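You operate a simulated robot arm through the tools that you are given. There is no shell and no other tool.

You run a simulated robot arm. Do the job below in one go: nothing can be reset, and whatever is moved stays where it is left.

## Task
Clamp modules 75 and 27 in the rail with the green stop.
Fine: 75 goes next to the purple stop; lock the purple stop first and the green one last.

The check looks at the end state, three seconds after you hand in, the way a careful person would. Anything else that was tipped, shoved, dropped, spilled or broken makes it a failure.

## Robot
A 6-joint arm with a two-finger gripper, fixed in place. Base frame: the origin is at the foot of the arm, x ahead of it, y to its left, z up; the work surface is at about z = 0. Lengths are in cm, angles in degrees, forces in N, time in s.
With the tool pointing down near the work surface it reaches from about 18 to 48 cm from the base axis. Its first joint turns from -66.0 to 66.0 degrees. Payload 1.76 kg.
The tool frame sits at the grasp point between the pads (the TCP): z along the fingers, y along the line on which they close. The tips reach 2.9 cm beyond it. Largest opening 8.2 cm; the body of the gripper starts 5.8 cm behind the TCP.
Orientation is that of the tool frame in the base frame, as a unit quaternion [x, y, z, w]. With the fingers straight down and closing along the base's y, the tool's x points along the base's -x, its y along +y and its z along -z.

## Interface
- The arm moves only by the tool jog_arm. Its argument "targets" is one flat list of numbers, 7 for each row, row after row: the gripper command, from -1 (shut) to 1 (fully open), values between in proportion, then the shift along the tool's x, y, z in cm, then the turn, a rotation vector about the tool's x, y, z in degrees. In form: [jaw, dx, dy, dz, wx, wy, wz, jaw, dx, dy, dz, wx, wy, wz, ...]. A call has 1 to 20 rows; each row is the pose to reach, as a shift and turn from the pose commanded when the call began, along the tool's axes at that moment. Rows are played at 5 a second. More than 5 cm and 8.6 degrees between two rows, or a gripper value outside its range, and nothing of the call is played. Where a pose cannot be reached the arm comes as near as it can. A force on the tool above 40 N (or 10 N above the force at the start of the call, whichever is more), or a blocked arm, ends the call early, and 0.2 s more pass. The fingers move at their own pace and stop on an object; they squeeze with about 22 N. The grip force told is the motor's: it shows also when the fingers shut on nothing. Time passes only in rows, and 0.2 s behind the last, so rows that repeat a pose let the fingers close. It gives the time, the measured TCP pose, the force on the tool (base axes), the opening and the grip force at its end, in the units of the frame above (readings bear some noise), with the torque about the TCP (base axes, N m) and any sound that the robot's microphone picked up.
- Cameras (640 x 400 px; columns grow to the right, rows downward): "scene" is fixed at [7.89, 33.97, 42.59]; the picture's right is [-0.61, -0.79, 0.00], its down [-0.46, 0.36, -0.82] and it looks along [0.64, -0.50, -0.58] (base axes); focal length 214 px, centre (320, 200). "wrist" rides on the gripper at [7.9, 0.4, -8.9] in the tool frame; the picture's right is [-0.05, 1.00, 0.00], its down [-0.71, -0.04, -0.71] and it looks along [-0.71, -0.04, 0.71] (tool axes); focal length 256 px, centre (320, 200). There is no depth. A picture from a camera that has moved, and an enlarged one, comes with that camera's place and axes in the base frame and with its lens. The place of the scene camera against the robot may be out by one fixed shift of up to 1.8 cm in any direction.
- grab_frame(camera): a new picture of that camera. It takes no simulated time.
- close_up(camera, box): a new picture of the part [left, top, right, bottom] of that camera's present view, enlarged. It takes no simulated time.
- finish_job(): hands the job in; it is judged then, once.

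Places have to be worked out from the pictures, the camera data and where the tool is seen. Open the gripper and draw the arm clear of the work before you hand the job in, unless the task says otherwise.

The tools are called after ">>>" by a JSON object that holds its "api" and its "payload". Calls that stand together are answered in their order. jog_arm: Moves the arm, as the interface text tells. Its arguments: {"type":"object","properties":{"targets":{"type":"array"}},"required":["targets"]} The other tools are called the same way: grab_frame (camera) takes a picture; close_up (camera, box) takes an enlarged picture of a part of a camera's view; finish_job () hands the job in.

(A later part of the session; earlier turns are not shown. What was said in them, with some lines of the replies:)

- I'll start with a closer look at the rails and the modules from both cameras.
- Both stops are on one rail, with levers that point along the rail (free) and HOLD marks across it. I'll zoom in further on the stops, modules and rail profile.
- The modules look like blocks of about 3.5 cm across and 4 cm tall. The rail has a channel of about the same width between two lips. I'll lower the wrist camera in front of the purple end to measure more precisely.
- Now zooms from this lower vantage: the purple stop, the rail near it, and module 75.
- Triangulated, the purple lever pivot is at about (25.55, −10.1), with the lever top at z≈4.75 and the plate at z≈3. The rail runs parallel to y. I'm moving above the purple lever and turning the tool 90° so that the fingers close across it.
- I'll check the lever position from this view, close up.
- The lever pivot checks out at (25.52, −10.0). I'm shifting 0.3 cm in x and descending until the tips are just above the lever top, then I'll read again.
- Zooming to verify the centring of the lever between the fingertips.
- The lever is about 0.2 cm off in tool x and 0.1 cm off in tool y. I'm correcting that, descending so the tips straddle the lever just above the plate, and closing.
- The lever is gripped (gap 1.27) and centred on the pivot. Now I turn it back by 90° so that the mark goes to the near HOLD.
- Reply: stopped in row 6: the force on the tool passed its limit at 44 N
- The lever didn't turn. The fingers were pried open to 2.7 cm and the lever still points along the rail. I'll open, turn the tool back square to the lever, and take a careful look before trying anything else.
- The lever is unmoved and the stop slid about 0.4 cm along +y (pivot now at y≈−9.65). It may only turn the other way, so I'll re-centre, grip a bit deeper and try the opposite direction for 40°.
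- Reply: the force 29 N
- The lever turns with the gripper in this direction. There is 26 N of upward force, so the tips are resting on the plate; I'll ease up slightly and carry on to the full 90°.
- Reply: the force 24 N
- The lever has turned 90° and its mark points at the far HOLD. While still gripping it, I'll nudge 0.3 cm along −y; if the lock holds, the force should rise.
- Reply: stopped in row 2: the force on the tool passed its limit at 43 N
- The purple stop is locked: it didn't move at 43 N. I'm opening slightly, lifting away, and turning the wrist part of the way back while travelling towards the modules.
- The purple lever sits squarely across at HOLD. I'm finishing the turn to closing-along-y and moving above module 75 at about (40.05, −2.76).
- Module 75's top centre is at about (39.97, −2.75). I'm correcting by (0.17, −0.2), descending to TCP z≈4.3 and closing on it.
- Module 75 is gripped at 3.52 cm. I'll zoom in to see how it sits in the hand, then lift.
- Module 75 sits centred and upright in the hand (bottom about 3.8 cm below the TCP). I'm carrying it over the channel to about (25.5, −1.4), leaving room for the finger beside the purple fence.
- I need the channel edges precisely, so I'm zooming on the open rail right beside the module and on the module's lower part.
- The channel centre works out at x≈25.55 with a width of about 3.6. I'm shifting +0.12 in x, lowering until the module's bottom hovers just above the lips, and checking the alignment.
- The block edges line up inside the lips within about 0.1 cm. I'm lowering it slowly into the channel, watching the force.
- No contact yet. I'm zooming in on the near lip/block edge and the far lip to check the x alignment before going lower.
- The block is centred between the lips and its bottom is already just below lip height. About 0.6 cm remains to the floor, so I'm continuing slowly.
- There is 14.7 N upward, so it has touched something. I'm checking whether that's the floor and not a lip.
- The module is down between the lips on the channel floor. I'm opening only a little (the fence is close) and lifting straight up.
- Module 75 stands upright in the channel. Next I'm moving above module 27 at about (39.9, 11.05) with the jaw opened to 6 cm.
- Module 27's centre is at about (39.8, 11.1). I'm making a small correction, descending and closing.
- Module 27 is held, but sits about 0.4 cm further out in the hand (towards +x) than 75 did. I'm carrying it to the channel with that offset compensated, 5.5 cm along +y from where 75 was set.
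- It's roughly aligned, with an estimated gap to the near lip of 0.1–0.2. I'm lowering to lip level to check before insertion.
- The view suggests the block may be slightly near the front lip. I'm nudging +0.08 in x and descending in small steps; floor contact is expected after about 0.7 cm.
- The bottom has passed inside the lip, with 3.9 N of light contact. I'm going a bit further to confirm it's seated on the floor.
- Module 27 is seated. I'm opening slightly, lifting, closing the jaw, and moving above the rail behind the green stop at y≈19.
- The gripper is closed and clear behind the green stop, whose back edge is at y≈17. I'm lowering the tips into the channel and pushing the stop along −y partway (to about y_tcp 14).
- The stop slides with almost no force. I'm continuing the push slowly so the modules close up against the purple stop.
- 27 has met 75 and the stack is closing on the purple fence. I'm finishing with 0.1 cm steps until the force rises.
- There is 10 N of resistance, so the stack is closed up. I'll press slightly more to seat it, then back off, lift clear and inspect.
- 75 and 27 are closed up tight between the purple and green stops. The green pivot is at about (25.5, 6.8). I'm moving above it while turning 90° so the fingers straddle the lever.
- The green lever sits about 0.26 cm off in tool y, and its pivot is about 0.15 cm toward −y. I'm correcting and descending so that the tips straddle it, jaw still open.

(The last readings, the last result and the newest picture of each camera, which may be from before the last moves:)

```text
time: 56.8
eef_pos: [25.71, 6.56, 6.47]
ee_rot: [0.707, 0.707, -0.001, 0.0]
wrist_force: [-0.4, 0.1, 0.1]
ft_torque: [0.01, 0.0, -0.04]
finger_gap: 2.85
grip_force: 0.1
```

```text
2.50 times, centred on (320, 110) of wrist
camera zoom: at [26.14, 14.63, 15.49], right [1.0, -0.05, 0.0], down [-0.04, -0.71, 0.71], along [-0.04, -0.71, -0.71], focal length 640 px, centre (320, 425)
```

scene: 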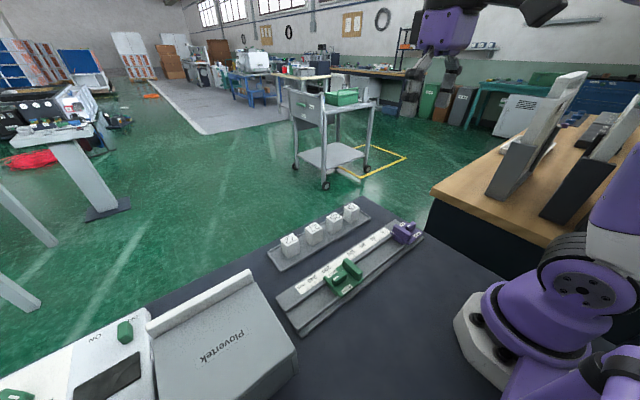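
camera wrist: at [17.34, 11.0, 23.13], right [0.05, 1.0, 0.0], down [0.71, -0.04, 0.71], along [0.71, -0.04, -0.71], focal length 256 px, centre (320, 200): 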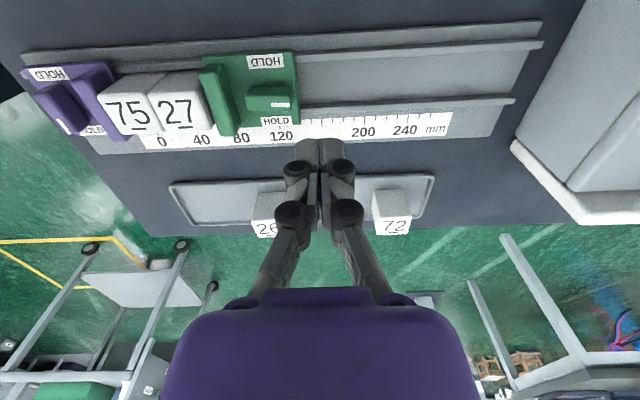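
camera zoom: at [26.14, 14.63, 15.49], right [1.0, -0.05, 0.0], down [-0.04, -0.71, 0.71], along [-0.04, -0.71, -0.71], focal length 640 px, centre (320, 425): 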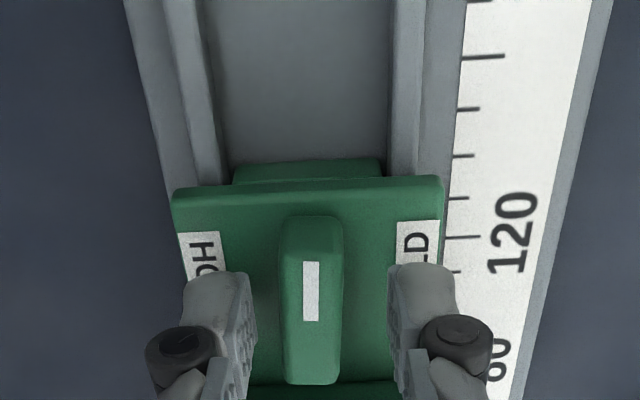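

The pivot is now within about 0.05 cm of the TCP axis. I'm biasing slightly towards −y (pressing onto the modules), gripping, and turning the first 16° in the direction that worked for purple.

>>> {"api": "jog_arm", "payload": {"targets": [-0.3, -0.07, -0.1, 0.08, 0, 0, 0, -1, -0.07, -0.1, 0.08, 0, 0, 0, -1, -0.07, -0.1, 0.08, 0, 0, 0, -1, -0.07, -0.1, 0.08, 0, 0, 0, -1, -0.07, -0.1, 0.08, 0, 0, 8, -1, -0.07, -0.1, 0.08, 0, 0, 16]}}

>>> {"api": "close_up", "payload": {"camera": "wrist", "box": [250, 30, 390, 190]}}

>>> {"api": "close_up", "payload": {"camera": "scene", "box": [330, 200, 430, 290]}}

```text
time: 58.2
eef_pos: [25.5, 6.57, 6.24]
ee_rot: [0.8, 0.601, 0.0, 0.0]
wrist_force: [-16.7, 0.3, 26.6]
ft_torque: [0.0, 0.46, 0.02]
finger_gap: 1.23
grip_force: 36.1
```

```text
2.50 times, centred on (320, 110) of wrist
camera zoom: at [28.13, 14.18, 15.4], right [0.94, -0.33, 0.0], down [-0.23, -0.67, 0.71], along [-0.23, -0.67, -0.71], focal length 640 px, centre (320, 425)
```

zoom: 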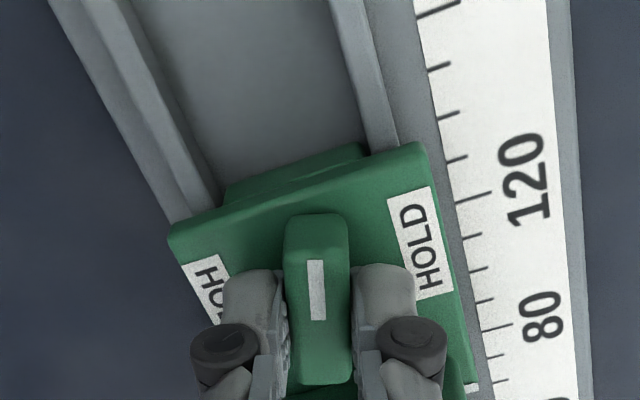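

```text
4.44 times, centred on (380, 245) of scene
camera zoom: at [7.88, 33.97, 42.59], right [-0.61, -0.79, 0.0], down [-0.46, 0.36, -0.82], along [0.64, -0.5, -0.58], focal length 953 px, centre (53, 0)
```

zoom: 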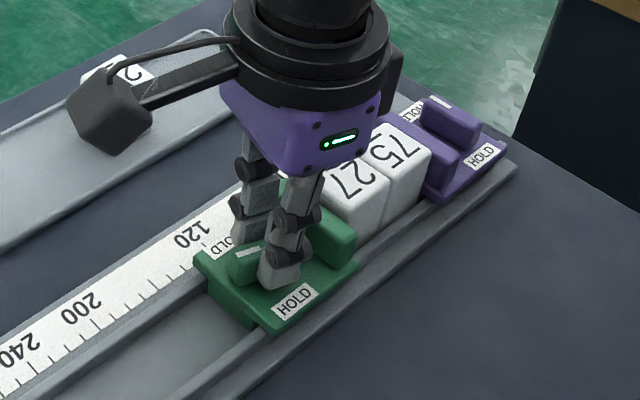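

The green lever turns freely in this direction. I'm easing up 0.12, adding a slight −y/−x bias to keep it pressed on the stack, and completing the turn to 90°.

>>> {"api": "jog_arm", "payload": {"targets": [-1, -0.07, -0.03, -0.12, 0, 0, 0, -1, -0.07, -0.03, -0.12, 0, 0, 8.22, -1, -0.07, -0.03, -0.12, 0, 0, 16.44, -1, -0.07, -0.03, -0.12, 0, 0, 24.67, -1, -0.07, -0.03, -0.12, 0, 0, 32.89, -1, -0.07, -0.03, -0.12, 0, 0, 41.11, -1, -0.07, -0.03, -0.12, 0, 0, 49.33, -1, -0.07, -0.03, -0.12, 0, 0, 57.56, -1, -0.07, -0.03, -0.12, 0, 0, 65.78, -1, -0.07, -0.03, -0.12, 0, 0, 74, -1, -0.07, -0.03, -0.12, 0, 0, 74]}}

>>> {"api": "close_up", "payload": {"camera": "wrist", "box": [240, 30, 480, 200]}}

>>> {"api": "close_up", "payload": {"camera": "scene", "box": [330, 200, 430, 290]}}

```text
time: 59.9
eef_pos: [25.45, 6.5, 6.49]
ee_rot: [0.982, 0.189, -0.002, -0.005]
wrist_force: [-3.6, -0.1, -0.5]
ft_torque: [0.12, -0.51, -0.01]
finger_gap: 1.25
grip_force: 36.4
out of reach, approached as far as the arm can: row 8
stopped in row 8: the force on the tool passed its limit at 63 N (the readings are from after the stop); the commanded pose is now the measured one
```

```text
2.35 times, centred on (360, 115) of wrist
camera zoom: at [33.04, 8.81, 15.44], right [0.32, -0.95, -0.01], down [-0.67, -0.23, 0.71], along [-0.67, -0.22, -0.71], focal length 602 px, centre (226, 400)
```

zoom: 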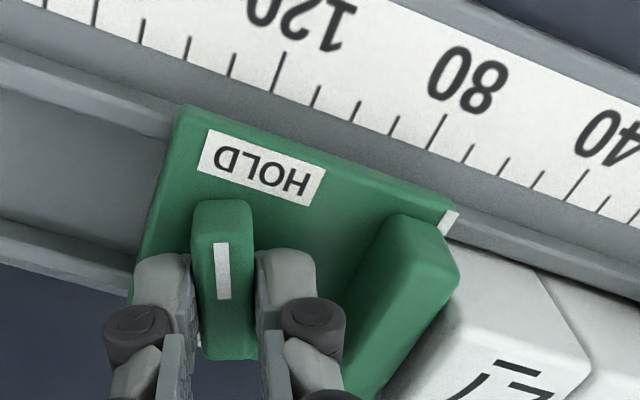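

```text
4.44 times, centred on (380, 245) of scene
camera zoom: at [7.89, 33.97, 42.59], right [-0.61, -0.79, 0.0], down [-0.46, 0.36, -0.82], along [0.64, -0.5, -0.58], focal length 953 px, centre (53, 0)
```

zoom: 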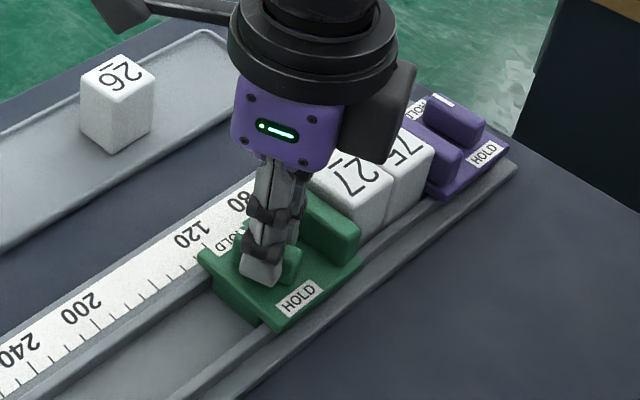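

The wrist ran into its turn limit at about 68° of lever travel and stopped. I'm releasing, lifting, and swinging the wrist back 180° to regrip the lever from the other side and finish the last 22°.

>>> {"api": "jog_arm", "payload": {"targets": [-0.4, 0, 0, 0, 0, 0, 0, -0.4, 0, 0, 0, 0, 0, 0, -0.4, 0, 0, -2.5, 0, 0, 0, -0.4, 0, 0, -5.5, 0, 0, 0, -0.3, 0, 0, -5.5, 0, 0, -8.2, -0.3, 0, 0, -5.5, 0, 0, -16.4, -0.3, 0, 0, -5.5, 0, 0, -24.6, -0.3, 0, 0, -5.5, 0, 0, -32.8, -0.3, 0, 0, -5.5, 0, 0, -41, -0.3, 0, 0, -5.5, 0, 0, -49.2, -0.3, 0, 0, -5.5, 0, 0, -57.4, -0.3, 0, 0, -5.5, 0, 0, -65.6, -0.3, 0, 0, -5.5, 0, 0, -73.8, -0.3, 0, 0, -5.5, 0, 0, -82, -0.3, 0, 0, -5.5, 0, 0, -82]}}

>>> {"api": "grab_frame", "payload": {"camera": "wrist"}}

>>> {"api": "close_up", "payload": {"camera": "scene", "box": [330, 200, 430, 290]}}

```text
time: 63.1
eef_pos: [25.51, 6.39, 11.99]
ee_rot: [0.617, 0.787, 0.002, -0.006]
wrist_force: [0.1, -0.3, -0.4]
ft_torque: [-0.04, 0.0, 0.04]
finger_gap: 2.88
grip_force: 0.2
```

```text
taken
camera wrist: at [24.08, 14.08, 21.17], right [0.98, 0.19, 0.0], down [0.14, -0.7, 0.7], along [0.13, -0.69, -0.72], focal length 256 px, centre (320, 200)
```

wrist: 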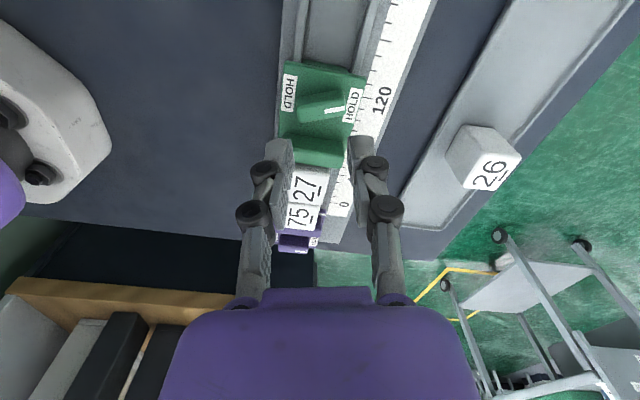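

```text
4.44 times, centred on (380, 245) of scene
camera zoom: at [7.89, 33.97, 42.59], right [-0.61, -0.79, 0.0], down [-0.46, 0.36, -0.82], along [0.64, -0.5, -0.58], focal length 953 px, centre (53, 0)
```

zoom: 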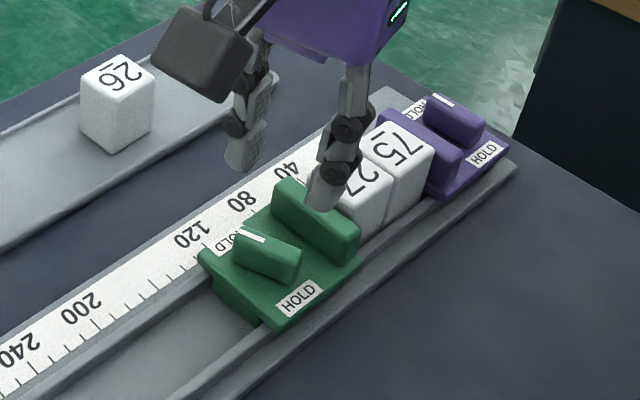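

The lever is at about 68°, and the stack and purple stop look intact. I'm continuing the swing to −22° so that the fingers line up with the lever from the other side.

>>> {"api": "jog_arm", "payload": {"targets": [-0.3, 0, 0, 0, 0.03, -0.06, -8.18, -0.3, 0, 0, 0, 0.07, -0.12, -16.37, -0.3, 0, 0, 0, 0.1, -0.18, -24.55, -0.3, 0, 0, 0, 0.13, -0.24, -32.73, -0.3, 0, 0, 0, 0.17, -0.3, -40.92, -0.3, 0, 0, 0, 0.2, -0.36, -49.1, -0.3, 0, 0, 0, 0.23, -0.41, -57.28, -0.3, 0, 0, 0, 0.27, -0.47, -65.47, -0.3, 0, 0, 0, 0.3, -0.53, -73.65, -0.3, 0, 0, 0, 0.33, -0.59, -81.83, -0.3, 0, 0, 0, 0.37, -0.65, -90.02, -0.3, 0, 0, 0, 0.4, -0.71, -98.2, -0.3, 0, 0, 2.5, 0.4, -0.71, -98.2, -0.3, 0, 0, 2.5, 0.4, -0.71, -98.2, -0.3, 0, 0, 2.5, 0.4, -0.71, -98.2]}}

>>> {"api": "close_up", "payload": {"camera": "wrist", "box": [200, 30, 440, 190]}}

>>> {"api": "close_up", "payload": {"camera": "scene", "box": [330, 200, 430, 290]}}

```text
time: 66.3
eef_pos: [25.41, 6.21, 9.42]
ee_rot: [-0.191, 0.982, 0.0, 0.0]
wrist_force: [-0.6, 0.3, 0.0]
ft_torque: [0.01, -0.03, 0.02]
finger_gap: 2.87
grip_force: 0.1
```

```text
2.50 times, centred on (320, 110) of wrist
camera zoom: at [17.95, 3.65, 18.55], right [-0.32, 0.95, 0.0], down [0.67, 0.23, 0.71], along [0.67, 0.23, -0.71], focal length 640 px, centre (320, 425)
```

zoom: 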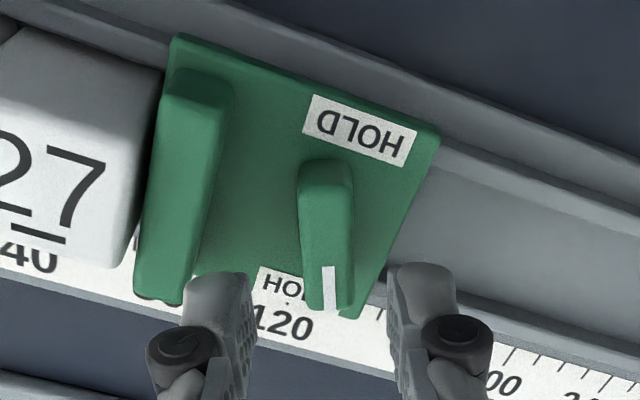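

```text
4.44 times, centred on (380, 245) of scene
camera zoom: at [7.89, 33.97, 42.59], right [-0.61, -0.79, 0.0], down [-0.46, 0.36, -0.82], along [0.64, -0.5, -0.58], focal length 953 px, centre (53, 0)
```

zoom: 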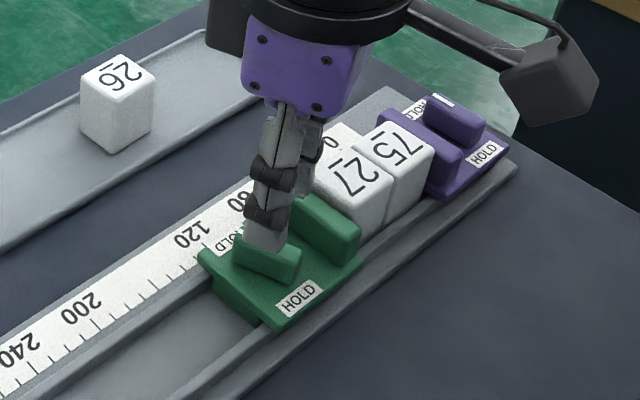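

The lever now lies along the tool's x axis, 0.16 cm to one side. I'm descending around it with a partial correction and will check again before gripping.

>>> {"api": "jog_arm", "payload": {"targets": [-0.3, -0.03, 0.1, 1.5, 0, 0, 0, -0.3, -0.03, 0.1, 2.95, 0, 0, 0, -0.3, -0.03, 0.1, 2.95, 0, 0, 0, -0.3, -0.03, 0.1, 2.95, 0, 0, 0]}}

>>> {"api": "close_up", "payload": {"camera": "wrist", "box": [250, 50, 390, 190]}}

>>> {"api": "close_up", "payload": {"camera": "wrist", "box": [120, 30, 360, 190]}}

```text
time: 67.3
eef_pos: [25.4, 6.31, 6.56]
ee_rot: [-0.19, 0.982, 0.0, 0.0]
wrist_force: [-0.6, 0.4, 0.0]
ft_torque: [0.0, -0.04, -0.02]
finger_gap: 2.87
grip_force: 0.1
```

```text
2.86 times, centred on (320, 120) of wrist
camera zoom: at [17.87, 3.82, 15.67], right [-0.32, 0.95, 0.0], down [0.67, 0.23, 0.71], along [0.67, 0.23, -0.71], focal length 731 px, centre (320, 429)
```

zoom: 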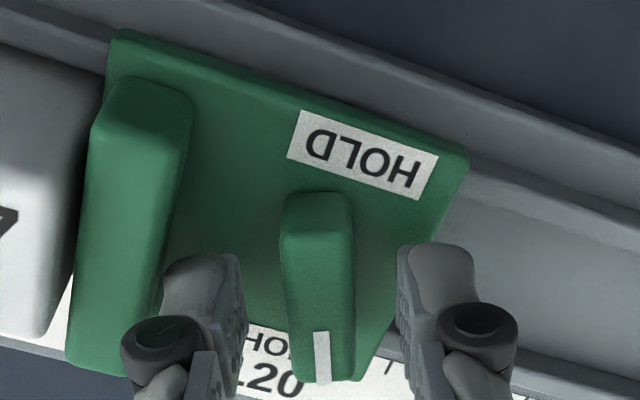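

```text
2.50 times, centred on (240, 110) of wrist
camera zoom: at [17.87, 3.82, 15.67], right [-0.32, 0.95, 0.0], down [0.67, 0.23, 0.71], along [0.67, 0.23, -0.71], focal length 640 px, centre (520, 425)
```

zoom: 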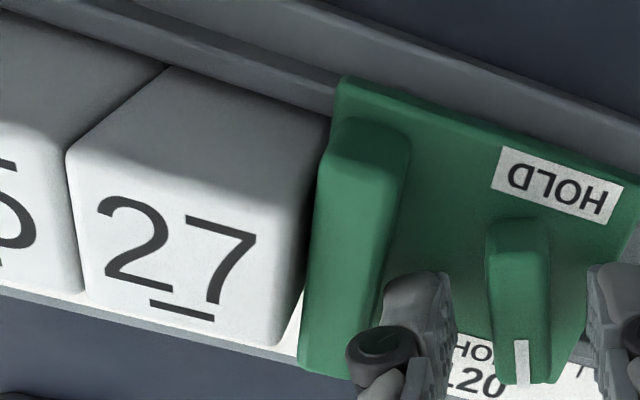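

The lever is centred between the fingers. I'm adding a 0.1 cm −y bias, gripping, and turning the remaining ~22°.

>>> {"api": "jog_arm", "payload": {"targets": [-0.3, 0, -0.1, 0.03, 0, 0, 0, -1, 0, -0.1, 0.03, 0, 0, 0, -1, 0, -0.1, 0.03, 0, 0, 0, -1, 0, -0.1, 0.03, 0, 0, 0, -1, 0, -0.1, 0.0, 0, 0, 7.5, -1, 0, -0.1, 0.0, 0, 0, 15, -1, 0, -0.1, 0.0, 0, 0, 22.3, -1, 0, -0.1, 0.0, 0, 0, 22.3]}}

>>> {"api": "close_up", "payload": {"camera": "wrist", "box": [120, 30, 400, 210]}}

>>> {"api": "close_up", "payload": {"camera": "scene", "box": [330, 200, 430, 290]}}

```text
time: 69.1
eef_pos: [25.4, 6.49, 6.45]
ee_rot: [0.003, 1.0, 0.002, 0.0]
wrist_force: [-15.3, 17.4, 21.6]
ft_torque: [0.48, 0.48, 0.14]
finger_gap: 1.25
grip_force: 36.3
```

```text
2.22 times, centred on (260, 120) of wrist
camera zoom: at [17.54, 6.84, 15.53], right [0.06, 1.0, 0.0], down [0.71, -0.04, 0.71], along [0.71, -0.04, -0.71], focal length 569 px, centre (453, 378)
```

zoom: 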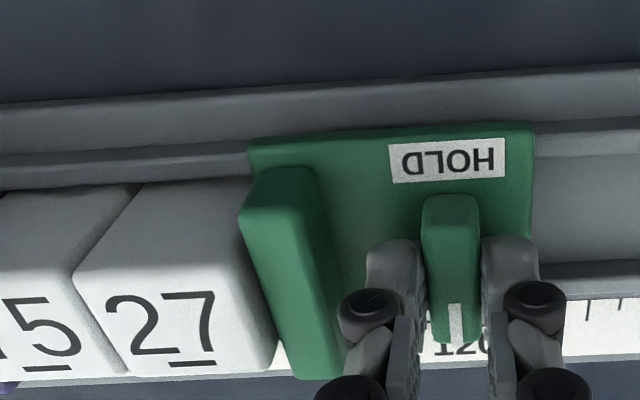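

```text
4.44 times, centred on (380, 245) of scene
camera zoom: at [7.88, 33.97, 42.59], right [-0.61, -0.79, 0.0], down [-0.46, 0.36, -0.82], along [0.64, -0.5, -0.58], focal length 953 px, centre (53, 0)
```

zoom: 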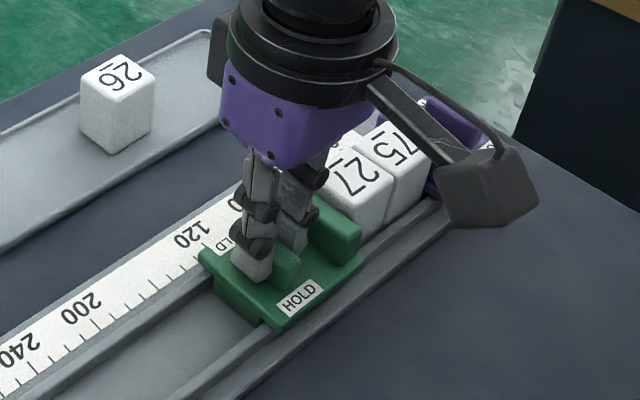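

The lever is at 90°, with 17 N still pressing towards the modules. I'll do a gentle test: a 0.2 cm nudge towards +y, which should build opposing force without motion if it's locked.

>>> {"api": "jog_arm", "payload": {"targets": [-1, 0, 0.1, 0, 0, 0, 0, -1, 0, 0.2, 0, 0, 0, 0, -1, 0, 0.2, 0, 0, 0, 0]}}

>>> {"api": "close_up", "payload": {"camera": "wrist", "box": [120, 30, 400, 210]}}

>>> {"api": "close_up", "payload": {"camera": "scene", "box": [330, 200, 430, 290]}}

```text
time: 69.9
eef_pos: [25.45, 6.41, 6.38]
ee_rot: [0.006, 1.0, -0.001, 0.001]
wrist_force: [-6.0, -14.4, 20.3]
ft_torque: [-0.36, -0.3, 0.25]
finger_gap: 1.24
grip_force: 36.2
```

```text
2.22 times, centred on (260, 120) of wrist
camera zoom: at [17.52, 6.95, 15.49], right [0.07, 1.0, 0.0], down [0.7, -0.04, 0.71], along [0.71, -0.05, -0.71], focal length 569 px, centre (453, 378)
```

zoom: 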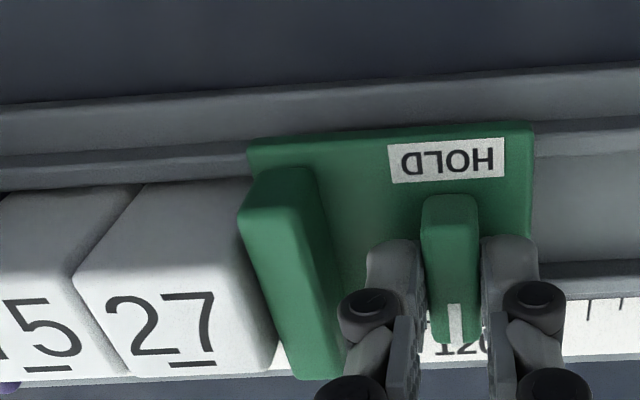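

```text
4.44 times, centred on (380, 245) of scene
camera zoom: at [7.89, 33.97, 42.59], right [-0.61, -0.79, 0.0], down [-0.46, 0.36, -0.82], along [0.64, -0.5, -0.58], focal length 953 px, centre (53, 0)
```

zoom: 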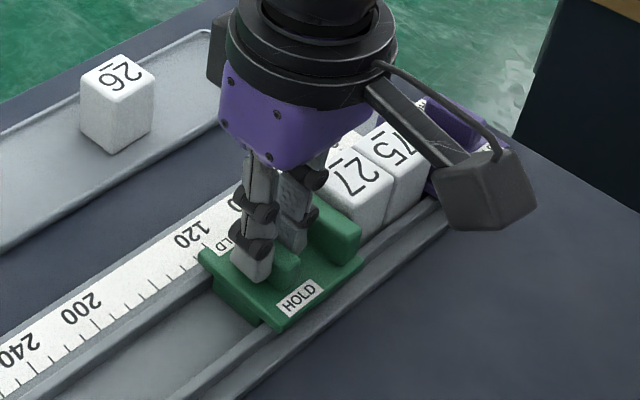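

It's locked: 14 N of opposing force with no motion. I'm relieving the nudge, opening, lifting straight up, and then inspecting the clamp.

>>> {"api": "jog_arm", "payload": {"targets": [-1, 0, -0.1, -0.05, 0, 0, 0, -0.4, 0, -0.1, -0.05, 0, 0, 0, -0.4, 0, -0.1, -0.05, 0, 0, 0, -0.4, 0, -0.1, -2.5, 0, 0, 0, -0.4, 0, -0.1, -5.5, 0, 0, 0, 0, 0, -0.1, -9, 0, 0, 0, 0, 0, 2, -12, 0, 0, 0, 0, 0, 4, -14, 0, 0, 0, 0, 0, 4, -14, 0, 0, 0]}}

>>> {"api": "grab_frame", "payload": {"camera": "wrist"}}

>>> {"api": "grab_frame", "payload": {"camera": "scene"}}

>>> {"api": "close_up", "payload": {"camera": "scene", "box": [340, 210, 430, 280]}}

```text
time: 71.9
eef_pos: [25.5, 10.73, 20.63]
ee_rot: [0.003, 1.0, 0.0, 0.0]
wrist_force: [-0.5, -0.4, 1.0]
ft_torque: [0.01, 0.0, 0.01]
finger_gap: 4.09
grip_force: 0.1
```

```text
taken
camera wrist: at [17.67, 11.14, 29.76], right [0.06, 1.0, 0.0], down [0.71, -0.04, 0.71], along [0.71, -0.04, -0.71], focal length 256 px, centre (320, 200)
```

wrist: 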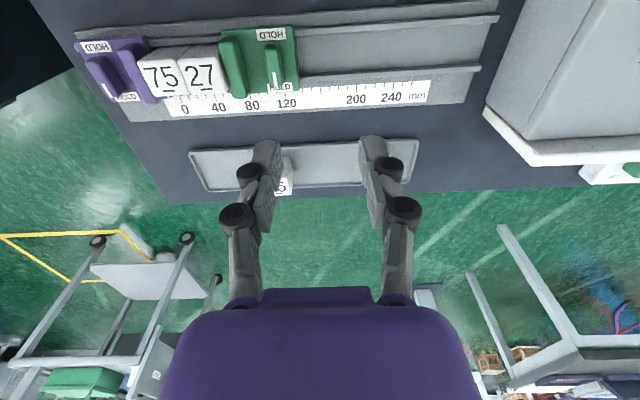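

```text
taken
```

scene: 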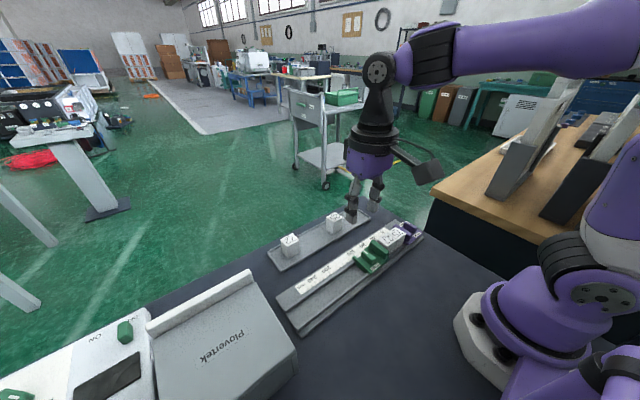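

```text
5.71 times, centred on (385, 245) of scene
camera zoom: at [7.89, 33.97, 42.59], right [-0.61, -0.79, 0.0], down [-0.46, 0.36, -0.82], along [0.64, -0.5, -0.58], focal length 1226 px, centre (-51, -57)
```

zoom: 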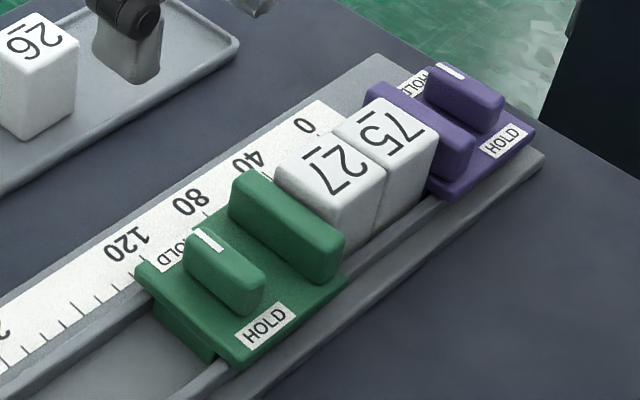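

Both levers are at HOLD. I'm moving the wrist camera in front of the stack to check for gaps between the stops and modules.

>>> {"api": "jog_arm", "payload": {"targets": [0, 1, -3.5, 0, 0, 0, 0, 0, 2, -7, 0, 0, 0, 0, 0, 3, -10.5, 0, 0, 0, 0, 0, 3, -10.5, 0, 0, 0, 0]}}

>>> {"api": "close_up", "payload": {"camera": "wrist", "box": [240, 50, 400, 150]}}

>>> {"api": "close_up", "payload": {"camera": "scene", "box": [370, 220, 415, 260]}}

```text
time: 72.9
eef_pos: [22.59, -0.06, 20.32]
ee_rot: [0.003, 1.0, 0.0, 0.0]
wrist_force: [0.1, 0.1, 0.5]
ft_torque: [0.02, 0.01, -0.02]
finger_gap: 4.09
grip_force: 0.1
```

```text
4.00 times, centred on (320, 100) of wrist
camera zoom: at [14.66, 0.47, 29.23], right [0.06, 1.0, 0.0], down [0.71, -0.04, 0.71], along [0.71, -0.04, -0.71], focal length 1024 px, centre (320, 600)
```

zoom: 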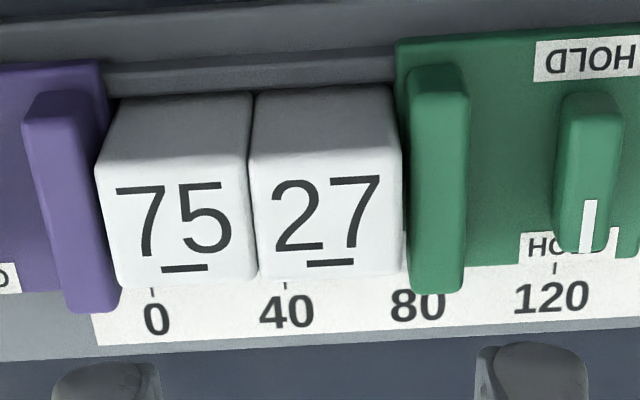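

```text
10.00 times, centred on (392, 240) of scene
camera zoom: at [7.89, 33.97, 42.59], right [-0.61, -0.79, 0.0], down [-0.46, 0.36, -0.82], along [0.64, -0.5, -0.58], focal length 2145 px, centre (-405, -200)
```

zoom: 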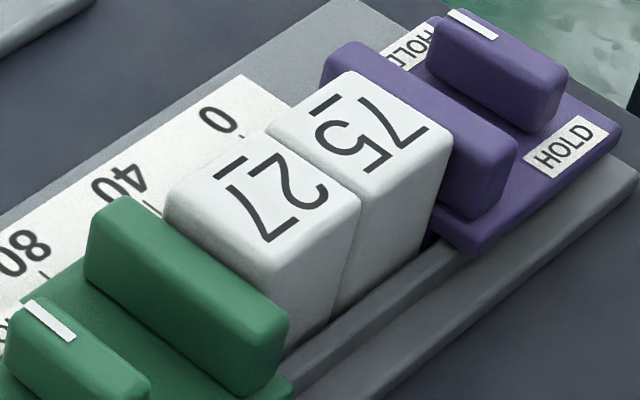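

I'm zooming in on both interfaces to be sure there is no gap.

>>> {"api": "close_up", "payload": {"camera": "wrist", "box": [325, 60, 365, 130]}}

>>> {"api": "close_up", "payload": {"camera": "wrist", "box": [245, 60, 285, 130]}}

>>> {"api": "close_up", "payload": {"camera": "scene", "box": [375, 240, 405, 262]}}

```text
5.71 times, centred on (345, 95) of wrist
camera zoom: at [14.66, 0.47, 29.23], right [0.06, 1.0, 0.0], down [0.71, -0.04, 0.71], along [0.71, -0.04, -0.71], focal length 1463 px, centre (177, 800)
```

zoom: 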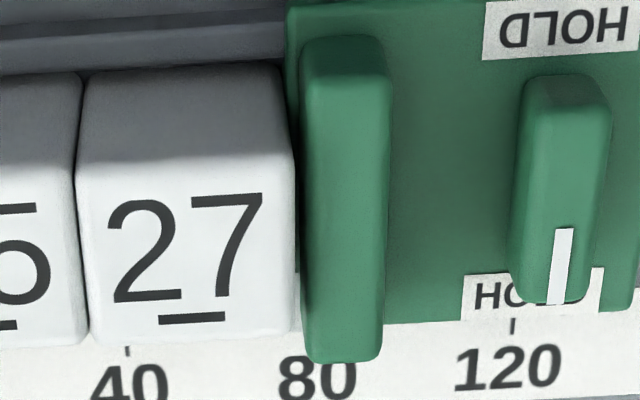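

```text
5.71 times, centred on (265, 95) of wrist
camera zoom: at [14.66, 0.47, 29.23], right [0.06, 1.0, 0.0], down [0.71, -0.04, 0.71], along [0.71, -0.04, -0.71], focal length 1463 px, centre (634, 800)
```

zoom: 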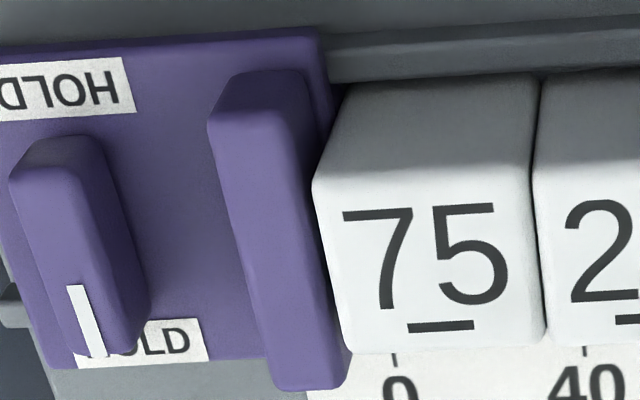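

```text
16.00 times, centred on (390, 251) of scene
camera zoom: at [7.89, 33.97, 42.59], right [-0.61, -0.79, 0.0], down [-0.46, 0.36, -0.82], along [0.64, -0.5, -0.58], focal length 3432 px, centre (-800, -616)
```

zoom: 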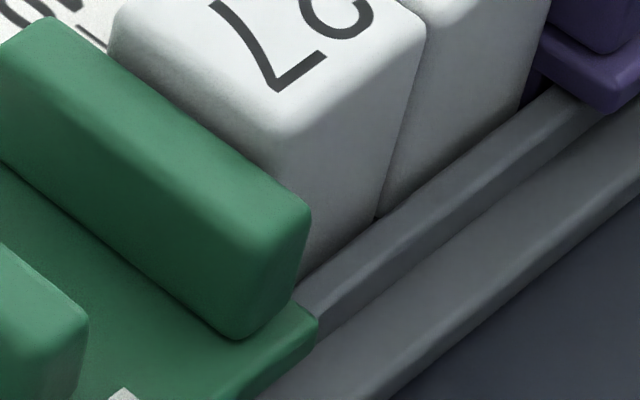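

One more zoom at the foot interfaces from the scene camera.

>>> {"api": "close_up", "payload": {"camera": "scene", "box": [400, 228, 424, 248]}}

>>> {"api": "close_up", "payload": {"camera": "wrist", "box": [255, 60, 275, 80]}}

>>> {"api": "close_up", "payload": {"camera": "wrist", "box": [335, 55, 355, 75]}}

```text
16.00 times, centred on (412, 238) of scene
camera zoom: at [7.89, 33.97, 42.59], right [-0.61, -0.79, 0.0], down [-0.46, 0.36, -0.82], along [0.64, -0.5, -0.58], focal length 3432 px, centre (-1152, -408)
```

zoom: 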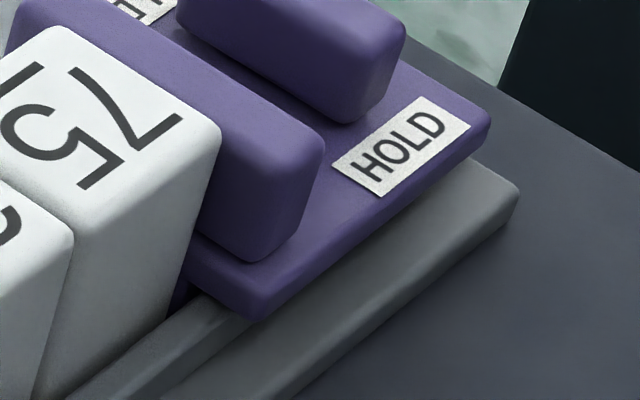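

```text
16.00 times, centred on (265, 70) of wrist
camera zoom: at [14.66, 0.47, 29.23], right [0.06, 1.0, 0.0], down [0.71, -0.04, 0.71], along [0.71, -0.04, -0.71], focal length 4096 px, centre (1200, 2280)
```

zoom: 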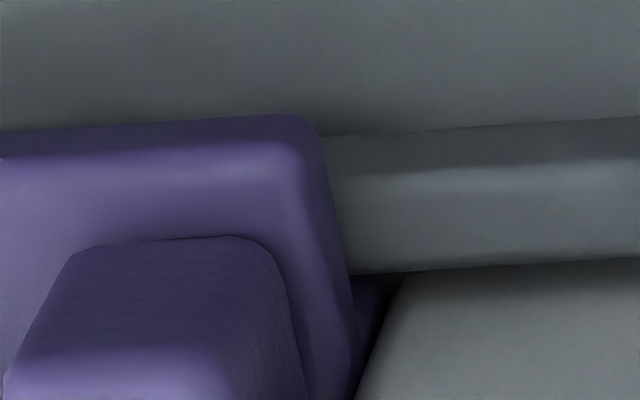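

```text
16.00 times, centred on (345, 65) of wrist
camera zoom: at [14.66, 0.47, 29.23], right [0.06, 1.0, 0.0], down [0.71, -0.04, 0.71], along [0.71, -0.04, -0.71], focal length 4096 px, centre (-80, 2360)
```

zoom: 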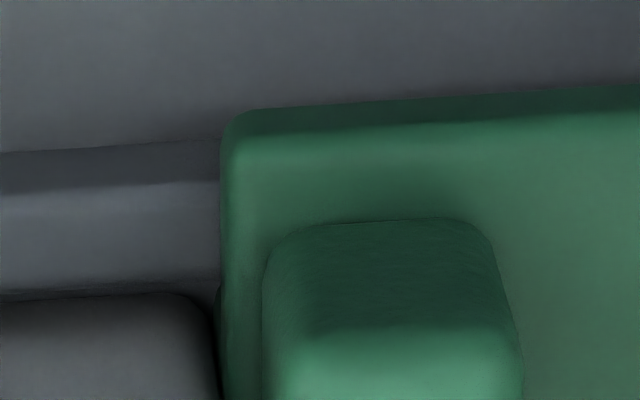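

The modules sit against the protruding feet of both stops, with no visible gap. I'm opening the gripper and raising the arm well clear.

>>> {"api": "jog_arm", "payload": {"targets": [1, 0, 0, -4, 0, 0, 0, 1, -0.6, 0, -8, 0, 0, 0, 1, -1.2, 0, -12, 0, 0, 0, 1, -1.8, 0, -15, 0, 0, 0, 1, -1.8, 0, -15, 0, 0, 0]}}

>>> {"api": "grab_frame", "payload": {"camera": "wrist"}}

>>> {"api": "grab_frame", "payload": {"camera": "scene"}}

```text
time: 74.1
eef_pos: [24.18, 0.05, 35.64]
ee_rot: [0.005, 1.0, -0.001, 0.0]
wrist_force: [-0.7, -0.2, 0.8]
ft_torque: [0.0, 0.0, -0.04]
finger_gap: 8.2
grip_force: 0.1
```

```text
taken
camera wrist: at [16.17, 0.54, 44.66], right [0.06, 1.0, 0.0], down [0.71, -0.04, 0.71], along [0.71, -0.04, -0.71], focal length 256 px, centre (320, 200)
```

wrist: 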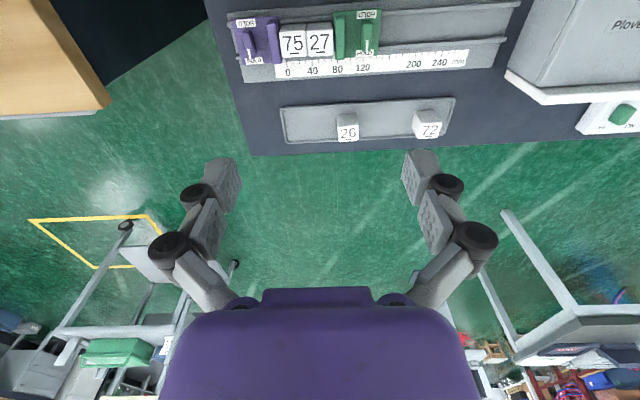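

```text
taken
```

scene: 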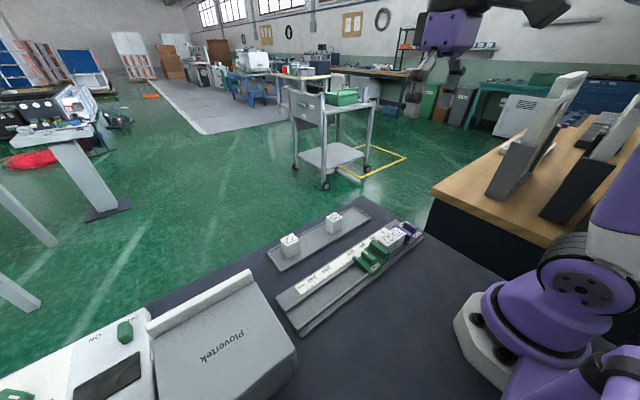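

Everything is in place: purple stop locked, then 75, then 27, then the green stop locked. Modules 26 and 72 are untouched in the tray, and the arm is clear with the gripper open, so I'm handing in.

>>> {"api": "finish_job", "payload": {}}

```text
The job is handed in.
```

Modules 75 and 27 are clamped in the rail, with 75 against the purple stop and 27 against the green one. I handed the job in; no verdict has come back.

- **Locking order:** I locked the purple stop first and the green one last. Each was nudged while its lever was at HOLD and didn't move: purple at about 43 N, green at about 14 N.
- **Fit:** close-ups showed no visible gap between the stops and the modules.
- **Purple stop:** it slid about 0.4 cm along the rail before it was locked, when I first tried turning its lever the wrong way.
- **Green stop:** the wrist reached its turn limit about two thirds of the way through the green lever, and the force peaked at 63 N. I released the lever, regripped it from the other side and finished the turn. The modules and the purple stop showed no shift afterwards; the green stop had moved slightly towards the modules.
- **Everything else:** modules 26 and 72 are still upright in the tray. The gripper is open and the arm is raised clear.
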